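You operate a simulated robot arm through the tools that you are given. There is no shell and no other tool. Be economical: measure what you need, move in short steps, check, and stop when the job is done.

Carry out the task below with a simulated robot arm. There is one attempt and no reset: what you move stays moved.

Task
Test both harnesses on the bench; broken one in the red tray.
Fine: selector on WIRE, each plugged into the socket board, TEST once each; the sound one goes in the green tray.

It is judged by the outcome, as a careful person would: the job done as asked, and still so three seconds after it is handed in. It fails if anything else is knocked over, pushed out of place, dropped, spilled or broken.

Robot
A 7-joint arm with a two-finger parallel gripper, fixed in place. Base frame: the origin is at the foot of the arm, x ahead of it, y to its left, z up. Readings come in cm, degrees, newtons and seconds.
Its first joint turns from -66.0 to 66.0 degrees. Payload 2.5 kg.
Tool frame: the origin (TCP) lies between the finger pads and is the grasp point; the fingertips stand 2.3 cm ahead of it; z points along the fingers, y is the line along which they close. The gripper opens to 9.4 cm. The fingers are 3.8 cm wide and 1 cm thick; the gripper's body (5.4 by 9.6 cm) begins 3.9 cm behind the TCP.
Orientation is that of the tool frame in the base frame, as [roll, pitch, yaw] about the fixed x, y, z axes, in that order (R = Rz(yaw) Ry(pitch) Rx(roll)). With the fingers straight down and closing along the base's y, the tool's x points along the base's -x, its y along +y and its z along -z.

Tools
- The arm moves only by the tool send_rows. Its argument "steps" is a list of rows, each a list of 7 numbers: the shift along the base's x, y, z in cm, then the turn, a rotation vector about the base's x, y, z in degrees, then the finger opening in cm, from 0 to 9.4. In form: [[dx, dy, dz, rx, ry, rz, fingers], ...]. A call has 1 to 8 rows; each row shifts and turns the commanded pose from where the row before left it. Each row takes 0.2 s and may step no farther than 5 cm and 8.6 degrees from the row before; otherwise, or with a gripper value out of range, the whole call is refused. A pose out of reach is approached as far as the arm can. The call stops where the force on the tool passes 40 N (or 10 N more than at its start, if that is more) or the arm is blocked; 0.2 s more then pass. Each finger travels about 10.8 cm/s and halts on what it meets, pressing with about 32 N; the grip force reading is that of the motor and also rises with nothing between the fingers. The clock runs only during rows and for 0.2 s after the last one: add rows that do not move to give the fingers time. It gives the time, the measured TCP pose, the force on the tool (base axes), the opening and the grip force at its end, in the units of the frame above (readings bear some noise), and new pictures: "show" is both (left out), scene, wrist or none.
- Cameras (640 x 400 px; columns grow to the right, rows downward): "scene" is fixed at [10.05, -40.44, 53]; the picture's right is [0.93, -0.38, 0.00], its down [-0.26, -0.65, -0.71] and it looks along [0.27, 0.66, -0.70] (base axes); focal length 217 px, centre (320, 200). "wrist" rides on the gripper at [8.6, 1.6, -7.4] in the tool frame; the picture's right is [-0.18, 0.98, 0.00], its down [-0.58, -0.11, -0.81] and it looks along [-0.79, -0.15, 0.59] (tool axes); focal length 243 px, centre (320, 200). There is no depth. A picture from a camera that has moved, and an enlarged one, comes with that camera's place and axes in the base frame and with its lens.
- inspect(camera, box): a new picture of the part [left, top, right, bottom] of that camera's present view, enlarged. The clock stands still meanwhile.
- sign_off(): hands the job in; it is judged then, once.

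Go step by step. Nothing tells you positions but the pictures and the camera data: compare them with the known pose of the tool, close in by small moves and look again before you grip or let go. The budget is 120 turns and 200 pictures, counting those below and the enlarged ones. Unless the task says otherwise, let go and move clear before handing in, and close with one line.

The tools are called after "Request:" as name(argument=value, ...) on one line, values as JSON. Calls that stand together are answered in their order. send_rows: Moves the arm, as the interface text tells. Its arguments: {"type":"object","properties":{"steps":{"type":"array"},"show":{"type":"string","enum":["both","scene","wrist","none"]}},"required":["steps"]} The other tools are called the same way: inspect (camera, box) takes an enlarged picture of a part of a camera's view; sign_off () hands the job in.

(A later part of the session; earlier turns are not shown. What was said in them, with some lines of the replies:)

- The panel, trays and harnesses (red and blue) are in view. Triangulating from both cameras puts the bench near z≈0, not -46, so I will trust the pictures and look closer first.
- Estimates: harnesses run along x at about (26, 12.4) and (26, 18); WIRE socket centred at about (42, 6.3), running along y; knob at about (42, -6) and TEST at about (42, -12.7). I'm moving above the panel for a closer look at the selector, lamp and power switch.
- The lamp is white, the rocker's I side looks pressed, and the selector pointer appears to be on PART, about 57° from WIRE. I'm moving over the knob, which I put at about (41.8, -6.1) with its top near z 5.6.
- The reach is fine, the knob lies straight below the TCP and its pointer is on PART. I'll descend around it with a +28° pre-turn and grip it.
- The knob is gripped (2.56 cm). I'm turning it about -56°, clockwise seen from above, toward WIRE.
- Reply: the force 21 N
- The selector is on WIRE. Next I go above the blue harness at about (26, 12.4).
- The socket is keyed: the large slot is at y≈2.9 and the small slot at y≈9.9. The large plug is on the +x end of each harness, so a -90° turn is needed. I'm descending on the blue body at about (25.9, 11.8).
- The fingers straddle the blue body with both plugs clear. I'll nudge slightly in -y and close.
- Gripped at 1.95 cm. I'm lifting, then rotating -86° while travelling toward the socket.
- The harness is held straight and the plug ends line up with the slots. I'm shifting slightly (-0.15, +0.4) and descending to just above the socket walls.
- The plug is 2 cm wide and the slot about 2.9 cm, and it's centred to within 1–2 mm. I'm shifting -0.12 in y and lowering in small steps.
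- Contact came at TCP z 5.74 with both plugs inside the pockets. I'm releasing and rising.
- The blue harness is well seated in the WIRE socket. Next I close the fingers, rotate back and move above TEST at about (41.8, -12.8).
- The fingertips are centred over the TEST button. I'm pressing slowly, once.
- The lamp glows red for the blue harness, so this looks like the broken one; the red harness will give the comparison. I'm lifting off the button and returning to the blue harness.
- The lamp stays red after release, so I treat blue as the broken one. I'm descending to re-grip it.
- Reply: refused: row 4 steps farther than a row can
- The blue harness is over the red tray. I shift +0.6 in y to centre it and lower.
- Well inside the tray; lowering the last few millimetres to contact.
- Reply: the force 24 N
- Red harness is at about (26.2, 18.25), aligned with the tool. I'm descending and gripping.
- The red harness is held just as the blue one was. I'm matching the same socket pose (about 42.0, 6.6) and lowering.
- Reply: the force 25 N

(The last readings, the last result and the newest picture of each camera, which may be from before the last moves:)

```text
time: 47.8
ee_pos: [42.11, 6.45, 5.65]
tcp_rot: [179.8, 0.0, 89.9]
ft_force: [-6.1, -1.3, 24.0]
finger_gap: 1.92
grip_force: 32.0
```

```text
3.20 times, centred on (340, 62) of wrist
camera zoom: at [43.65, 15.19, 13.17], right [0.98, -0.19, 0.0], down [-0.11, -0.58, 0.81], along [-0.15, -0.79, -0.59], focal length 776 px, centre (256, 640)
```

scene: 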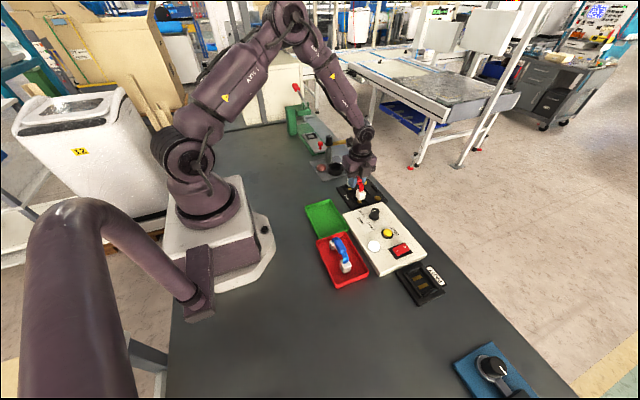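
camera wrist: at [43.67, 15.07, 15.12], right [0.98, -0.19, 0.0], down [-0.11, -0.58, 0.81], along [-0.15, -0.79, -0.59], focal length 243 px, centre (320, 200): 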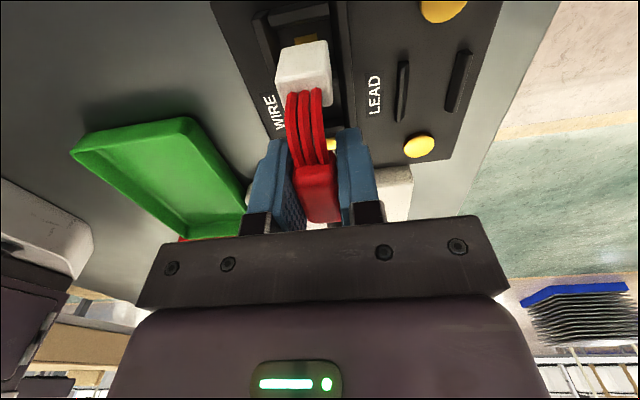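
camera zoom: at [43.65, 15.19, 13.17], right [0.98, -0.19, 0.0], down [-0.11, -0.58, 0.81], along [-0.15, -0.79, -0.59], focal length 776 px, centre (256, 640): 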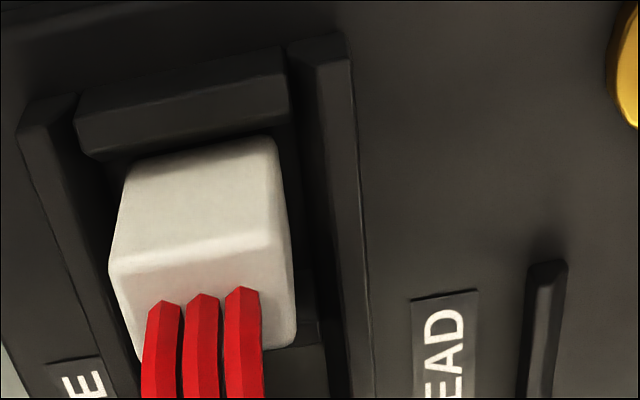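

Seated just like the blue one. Releasing, rising and moving to TEST.

Request:
send_rows(steps=[[0, 0, 0.2, 0, 0, 0, 1], [0, 0, 0, 0, 0, 0, 3], [0, 0, 0, 0, 0, 0, 4], [0, 0, 0, 0, 0, 0, 4], [0, 0, 2.5, 0, 0, 0, 4], [0, 0, 3, 0, 0, 0, 4], [0, 0, 2, 0, 0, 0, 4]], show="none")

Request:
inspect(camera="scene", box=[332, 162, 392, 216])

Request:
send_rows(steps=[[0, -1.8, 0, 0, 0, 8.18, 3], [0, -1.8, 0, 0, 0, 8.18, 2], [0, -1.8, 0, 0, 0, 8.18, 0], [0, -1.8, 0, 0, 0, 8.18, 0], [0, -1.8, 0, 0, 0, 8.18, 0], [0, -1.8, 0, 0, 0, 8.18, 0], [0, -1.8, 0, 0, 0, 8.18, 0], [0, -1.8, 0, 0, 0, 8.18, 0]], show="none")

Request:
send_rows(steps=[[0, -1.7, 0, 0, 0, 8.18, 0], [0, -1.7, 0, 0, 0, 8.18, 0], [0, -1.7, 0, 0, 0, 8.18, 0], [0, 0, -2.5, 0, 0, 0, 0], [0, 0, -2.5, 0, 0, 0, 0], [0, 0, 0, 0, 0, 0, 0]])

```text
time: 49.4
ee_pos: [42.01, 6.51, 13.34]
tcp_rot: [180.0, 0.0, 89.9]
ft_force: [-0.6, -0.3, -0.1]
finger_gap: 3.99
grip_force: 0.0
```

```text
7.41 times, centred on (362, 189) of scene
camera zoom: at [10.05, -40.44, 53.0], right [0.93, -0.38, 0.0], down [-0.26, -0.65, -0.71], along [0.27, 0.66, -0.7], focal length 1605 px, centre (9, 282)
```

zoom: 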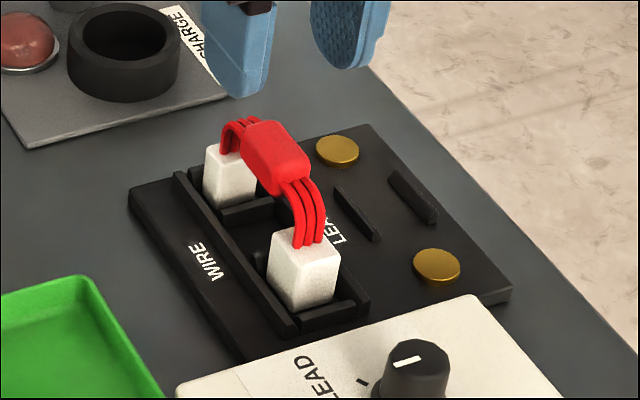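

```text
time: 51.2
ee_pos: [41.96, -7.77, 13.36]
tcp_rot: [-180.0, 0.0, 155.5]
ft_force: [-0.4, -0.6, 0.0]
finger_gap: 0.02
grip_force: 32.7
```

```text
time: 52.6
ee_pos: [41.89, -12.84, 8.16]
tcp_rot: [-179.9, 0.0, 180.0]
ft_force: [0.4, -1.1, -0.4]
finger_gap: 0.0
grip_force: 31.9
camera wrist: at [33.25, -11.26, 15.68], right [0.18, 0.98, 0.0], down [0.58, -0.11, 0.81], along [0.79, -0.15, -0.59], focal length 243 px, centre (320, 200)
```

scene: 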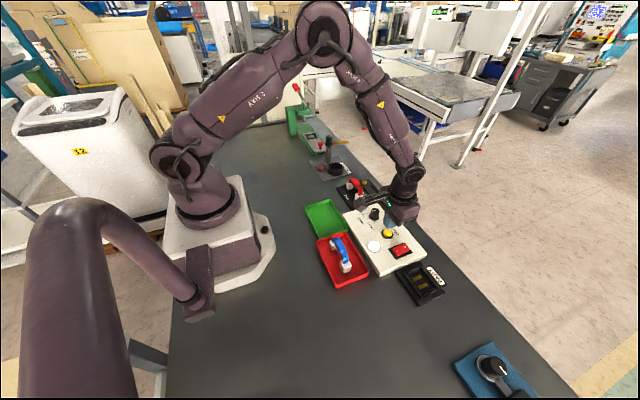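
wrist: 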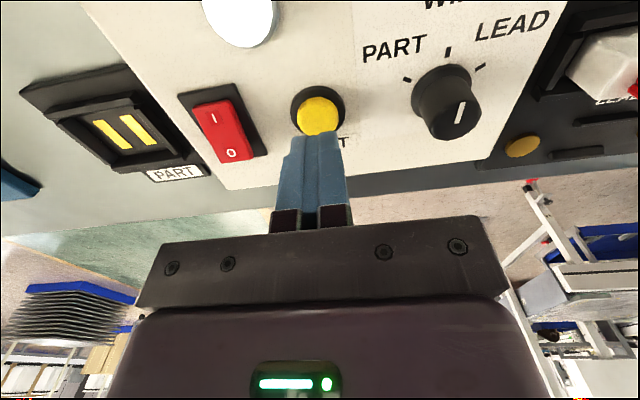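

Now one press, going to the same depth as before.

Request:
send_rows(steps=[[0, 0, -1.2, 0, 0, 0, 0], [0, 0, -1.1, 0, 0, 0, 0], [0, 0, -0.25, 0, 0, 0, 0], [0, 0, -0.25, 0, 0, 0, 0]])

Request:
inspect(camera="scene", box=[345, 195, 425, 270])

```text
time: 53.6
ee_pos: [42.0, -12.7, 5.67]
tcp_rot: [179.9, 0.1, 179.9]
ft_force: [-1.1, 0.2, 2.2]
finger_gap: 0.0
grip_force: 31.9
camera wrist: at [33.28, -11.26, 12.95], right [0.19, 0.98, 0.0], down [0.58, -0.11, 0.81], along [0.79, -0.15, -0.59], focal length 243 px, centre (320, 200)
```

scene: 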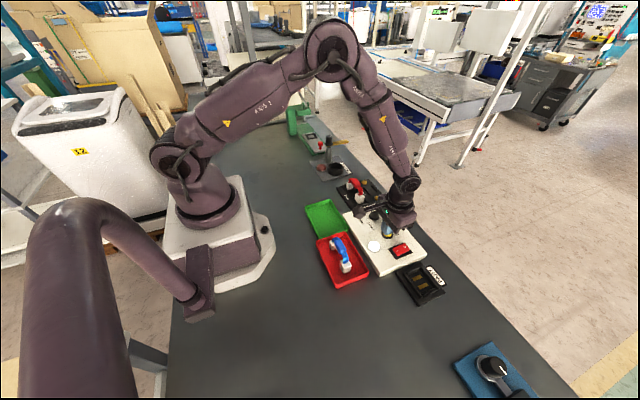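
wrist: 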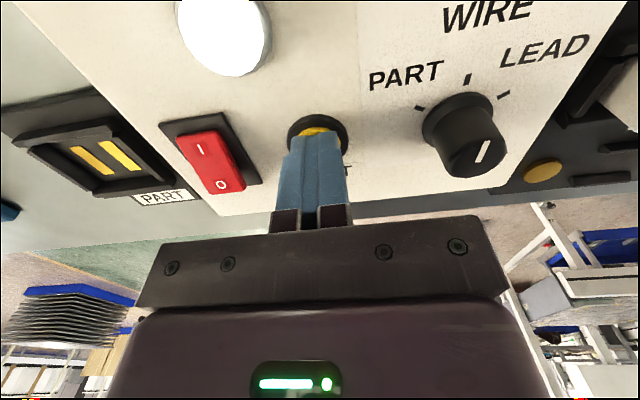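

```text
5.33 times, centred on (385, 232) of scene
camera zoom: at [10.05, -40.44, 53.0], right [0.93, -0.38, 0.0], down [-0.26, -0.65, -0.71], along [0.27, 0.66, -0.7], focal length 1155 px, centre (-27, 27)
```

zoom: 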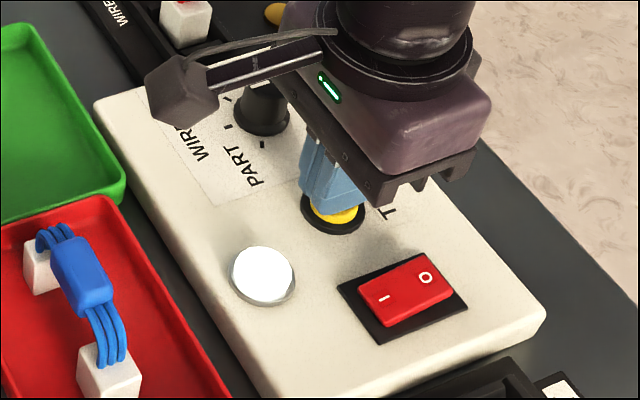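

Contact is just starting and the button hasn't triggered yet; continuing slightly deeper in the same press.

Request:
send_rows(steps=[[0, 0, -0.15, 0, 0, 0, 0]])

Request:
inspect(camera="scene", box=[345, 195, 425, 270])

```text
time: 54.0
ee_pos: [41.95, -12.97, 5.38]
tcp_rot: [-179.9, 0.0, 180.0]
ft_force: [-1.5, 0.3, 2.5]
finger_gap: 0.0
grip_force: 31.8
camera wrist: at [33.29, -11.27, 12.8], right [0.19, 0.98, 0.0], down [0.58, -0.11, 0.81], along [0.79, -0.15, -0.59], focal length 243 px, centre (320, 200)
```

scene: 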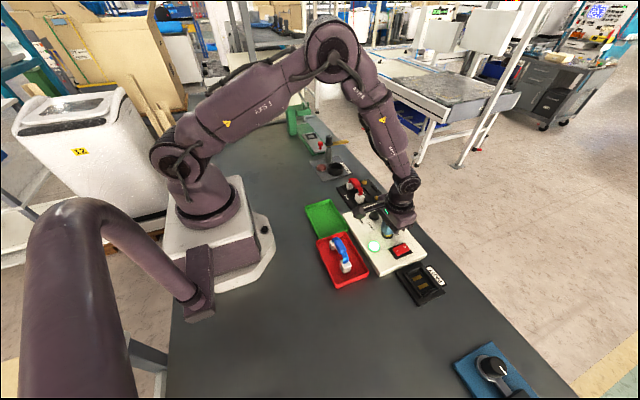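
wrist: 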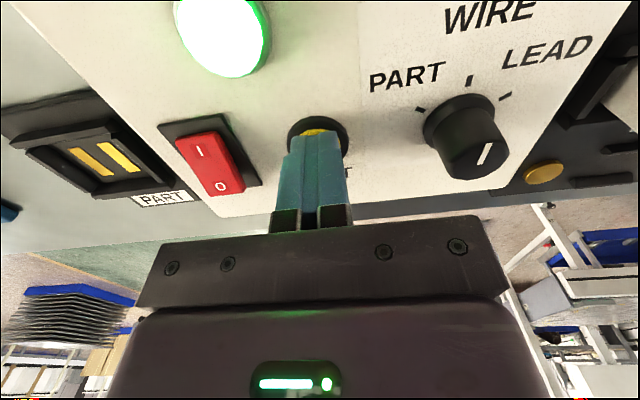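

```text
5.33 times, centred on (385, 232) of scene
camera zoom: at [10.05, -40.44, 53.0], right [0.93, -0.38, 0.0], down [-0.26, -0.65, -0.71], along [0.27, 0.66, -0.7], focal length 1155 px, centre (-27, 27)
```

zoom: 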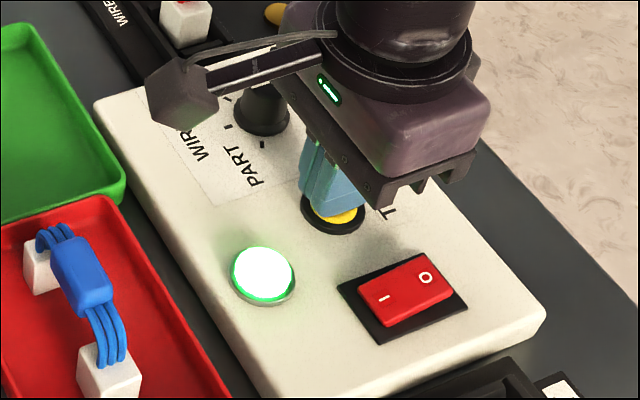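

The lamp is green, so the red harness is sound and goes in the green tray. Lifting and returning to it.

Request:
send_rows(steps=[[0, 0, 2, 0, 0, 0, 0], [0, 0, 3, 0, 0, 0, 0], [0, 0, 3, 0, 0, 0, 0], [0, 1.8, 0, 0, 0, -8.18, 0], [0, 1.8, 0, 0, 0, -8.18, 2], [0, 1.8, 0, 0, 0, -8.18, 4], [0, 1.8, 0, 0, 0, -8.18, 4], [0, 1.8, 0, 0, 0, -8.18, 4]], show="none")

Request:
send_rows(steps=[[0, 1.8, 0, 0, 0, -8.18, 4], [0, 1.8, 0, 0, 0, -8.18, 4], [0, 1.8, 0, 0, 0, -8.18, 4], [0, 1.8, 0, 0, 0, -8.18, 4], [0, 1.8, 0, 0, 0, -8.18, 4], [0, 1.5, 0, 0, 0, -8.2, 4], [0, 0, 0, 0, 0, 0, 4]])

```text
time: 55.8
ee_pos: [41.86, -3.95, 13.44]
tcp_rot: [180.0, 0.0, 138.9]
ft_force: [1.0, -0.1, 0.0]
finger_gap: 4.0
grip_force: 0.1
```

```text
time: 57.4
ee_pos: [41.92, 6.65, 13.35]
tcp_rot: [180.0, 0.1, 89.8]
ft_force: [0.2, 0.3, 1.2]
finger_gap: 4.0
grip_force: 0.1
camera wrist: at [43.57, 15.23, 20.79], right [0.98, -0.19, 0.0], down [-0.11, -0.58, 0.81], along [-0.15, -0.79, -0.59], focal length 243 px, centre (320, 200)
```

scene: 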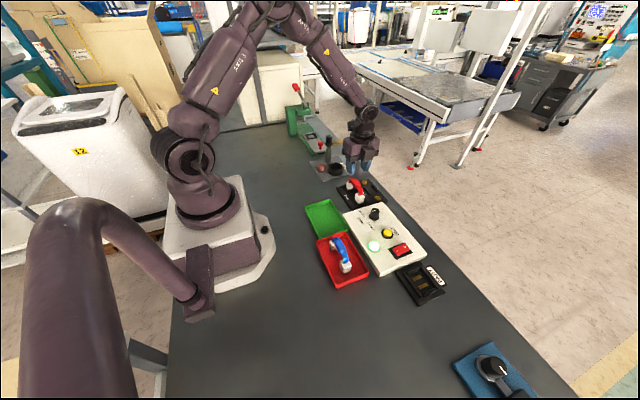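
wrist: 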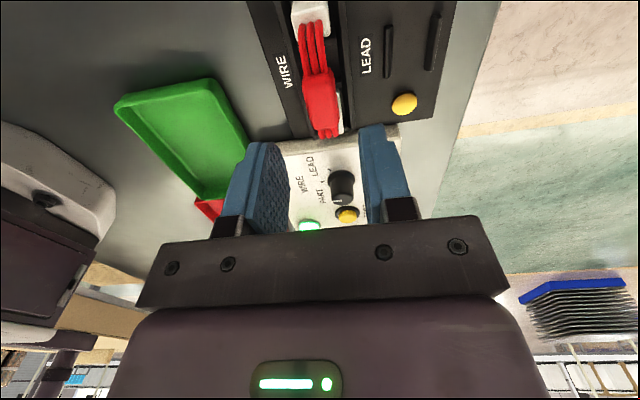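

Request:
send_rows(steps=[[0.05, 0, -2.5, 0, 0, 0, 4], [0, 0, -2.5, 0, 0, 0, 4], [0, 0, -2.45, 0, 0, 0, 4], [0, 0, 0, 0, 0, 0, 4], [0, 0, 0, 0, 0, 0, 2.5], [0, 0, 0, 0, 0, 0, 1], [0, 0, 0, 0, 0, 0, 1]], show="wrist")

Request:
send_rows(steps=[[0, 0, 1.5, 0, 0, 0, 1], [0, 0, 3.5, 0, 0, 0, 1], [0, 0, 3, 0, 0, 0, 1], [-3.45, -1.52, 0, 0, 0, 0, 1], [-3.45, -1.52, 0, 0, 0, 0, 1], [-3.45, -1.52, 0, 0, 0, 0, 1], [-3.45, -1.52, 0, 0, 0, 0, 1], [0, 0, -3, 0, 0, 0, 1]])

Request:
inspect(camera="scene", box=[290, 170, 380, 270])

```text
time: 59.0
ee_pos: [41.96, 6.62, 5.94]
tcp_rot: [-180.0, 0.0, 89.9]
ft_force: [-0.1, -0.4, -0.2]
finger_gap: 1.95
grip_force: 31.5
camera wrist: at [43.64, 15.22, 13.34], right [0.98, -0.19, 0.0], down [-0.11, -0.58, 0.81], along [-0.15, -0.79, -0.59], focal length 243 px, centre (320, 200)
```

wrist: 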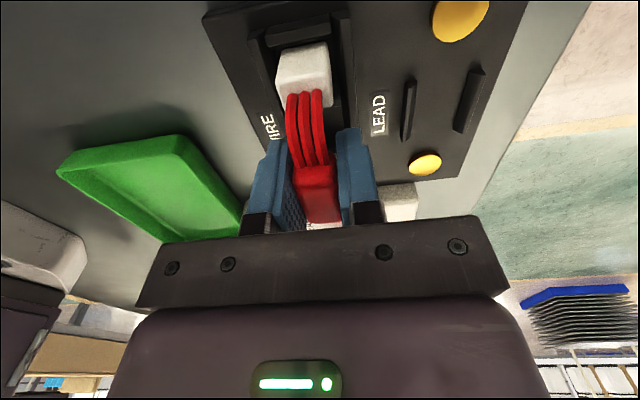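

```text
time: 60.8
ee_pos: [28.11, 0.51, 10.93]
tcp_rot: [180.0, 0.0, 89.9]
ft_force: [0.7, -1.0, -0.1]
finger_gap: 1.95
grip_force: 32.4
camera wrist: at [29.77, 9.16, 18.38], right [0.98, -0.19, 0.0], down [-0.11, -0.58, 0.81], along [-0.15, -0.79, -0.59], focal length 243 px, centre (320, 200)
```

scene: 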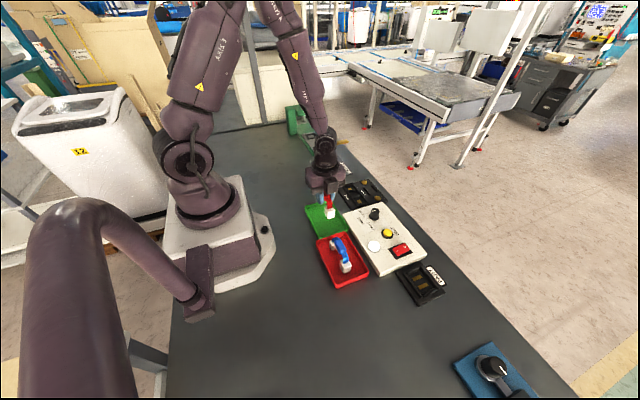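
wrist: 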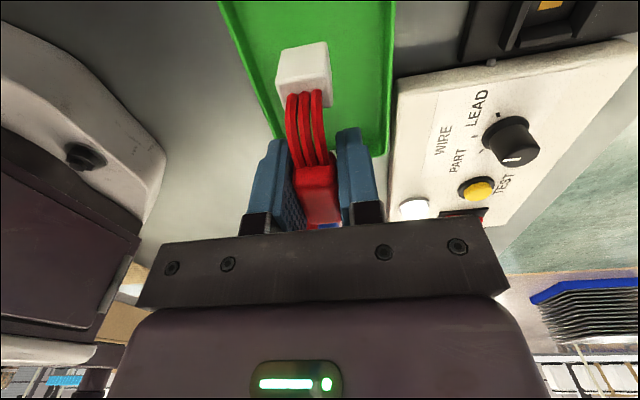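

```text
4.00 times, centred on (335, 220) of scene
camera zoom: at [10.05, -40.44, 53.0], right [0.93, -0.38, 0.0], down [-0.26, -0.65, -0.71], along [0.27, 0.66, -0.7], focal length 866 px, centre (260, 120)
```

zoom: 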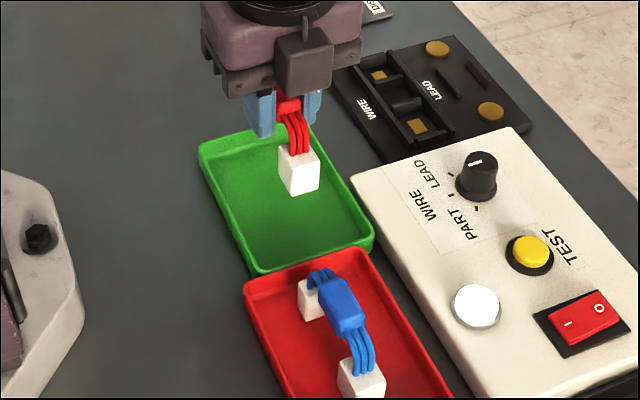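

Request:
send_rows(steps=[[0, 0, -2.2, 0, 0, 0, 1], [0, 0, -2, 0, 0, 0, 1], [0, 0, -1, 0, 0, 0, 1], [0, 0, -0.3, 0, 0, 0, 1], [0, 0, -0.2, 0, 0, 0, 1], [0, 0, 0, 0, 0, 0, 1]])

Request:
inspect(camera="scene", box=[290, 170, 380, 270])

```text
time: 62.2
ee_pos: [28.25, 0.54, 5.29]
tcp_rot: [-180.0, -0.1, 89.9]
ft_force: [-1.8, -0.2, 11.4]
finger_gap: 1.96
grip_force: 31.8
camera wrist: at [29.81, 9.16, 12.7], right [0.98, -0.19, 0.0], down [-0.11, -0.58, 0.81], along [-0.15, -0.79, -0.59], focal length 243 px, centre (320, 200)
```

scene: 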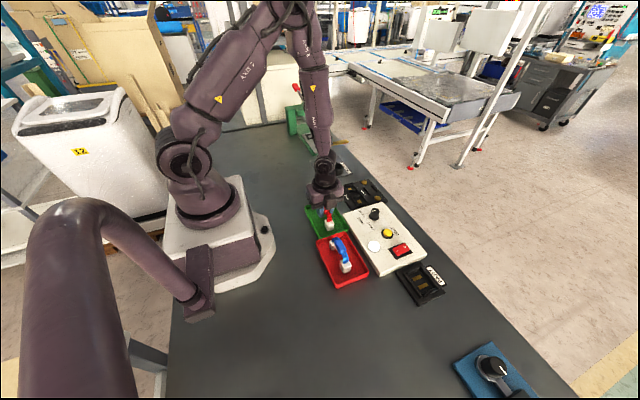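
wrist: 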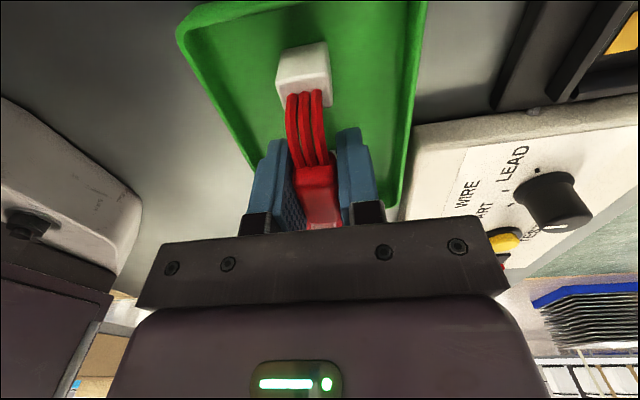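

```text
4.00 times, centred on (335, 220) of scene
camera zoom: at [10.05, -40.44, 53.0], right [0.93, -0.38, 0.0], down [-0.26, -0.65, -0.71], along [0.27, 0.66, -0.7], focal length 866 px, centre (260, 120)
```

zoom: 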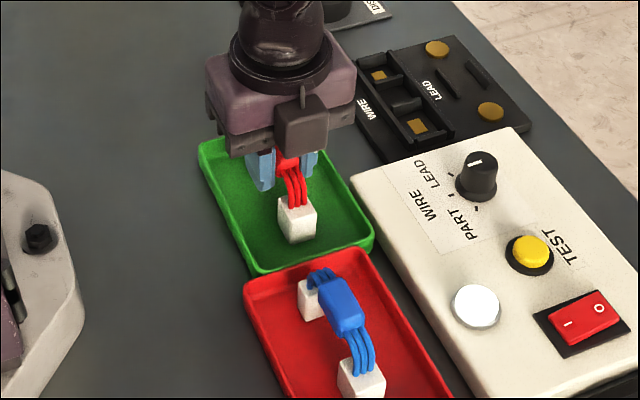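

The red harness rests on the green tray floor. Releasing and moving clear.

Request:
send_rows(steps=[[0, 0, 0.1, 0, 0, 0, 1], [0, 0, 0, 0, 0, 0, 3], [0, 0, 0, 0, 0, 0, 4], [0, 0, 0, 0, 0, 0, 4], [0, 0, 3.5, 0, 0, 0, 4], [0, 0, 4, 0, 0, 0, 4], [0, 0, 4.5, 0, 0, 0, 4], [-1, 4.5, 1, 0, 0, 0, 4]])

Request:
inspect(camera="scene", box=[280, 150, 430, 290])

```text
time: 64.0
ee_pos: [27.2, 4.98, 18.47]
tcp_rot: [-180.0, 0.0, 89.8]
ft_force: [0.1, 0.2, -0.3]
finger_gap: 4.01
grip_force: 0.2
camera wrist: at [28.78, 13.67, 25.93], right [0.98, -0.19, 0.0], down [-0.11, -0.58, 0.81], along [-0.15, -0.79, -0.59], focal length 243 px, centre (320, 200)
```

scene: 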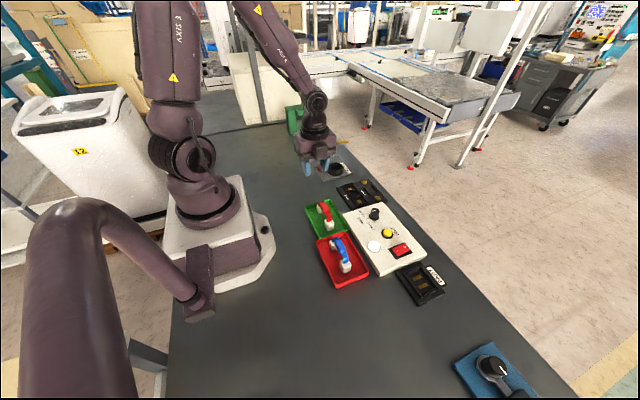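
wrist: 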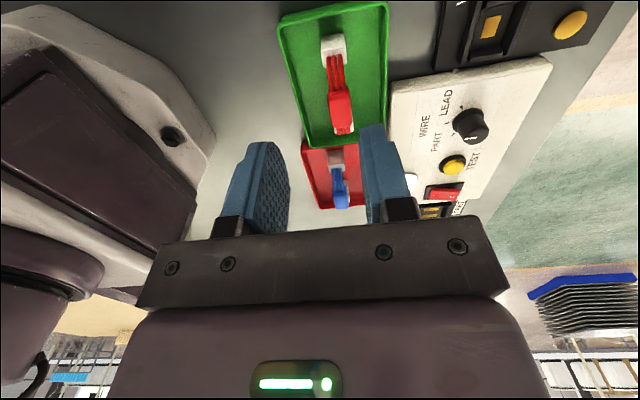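

```text
2.86 times, centred on (355, 220) of scene
camera zoom: at [10.05, -40.45, 53.0], right [0.93, -0.38, 0.0], down [-0.26, -0.65, -0.71], along [0.27, 0.66, -0.7], focal length 619 px, centre (220, 143)
```

zoom: 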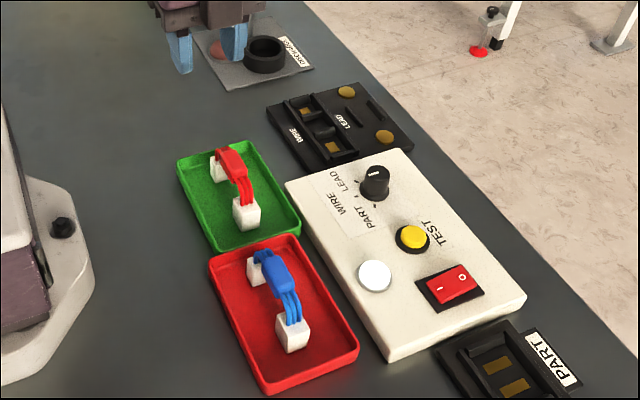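

Both harnesses stand in their trays, the arm is clear and nothing else has moved. Handing in.

Request:
sign_off()

```text
The job is handed in.
```

I tested both harnesses with the selector on WIRE and one TEST press each: the blue one lit the lamp red (broken) and is in the red tray, and the red one lit it green (sound) and is in the green tray.
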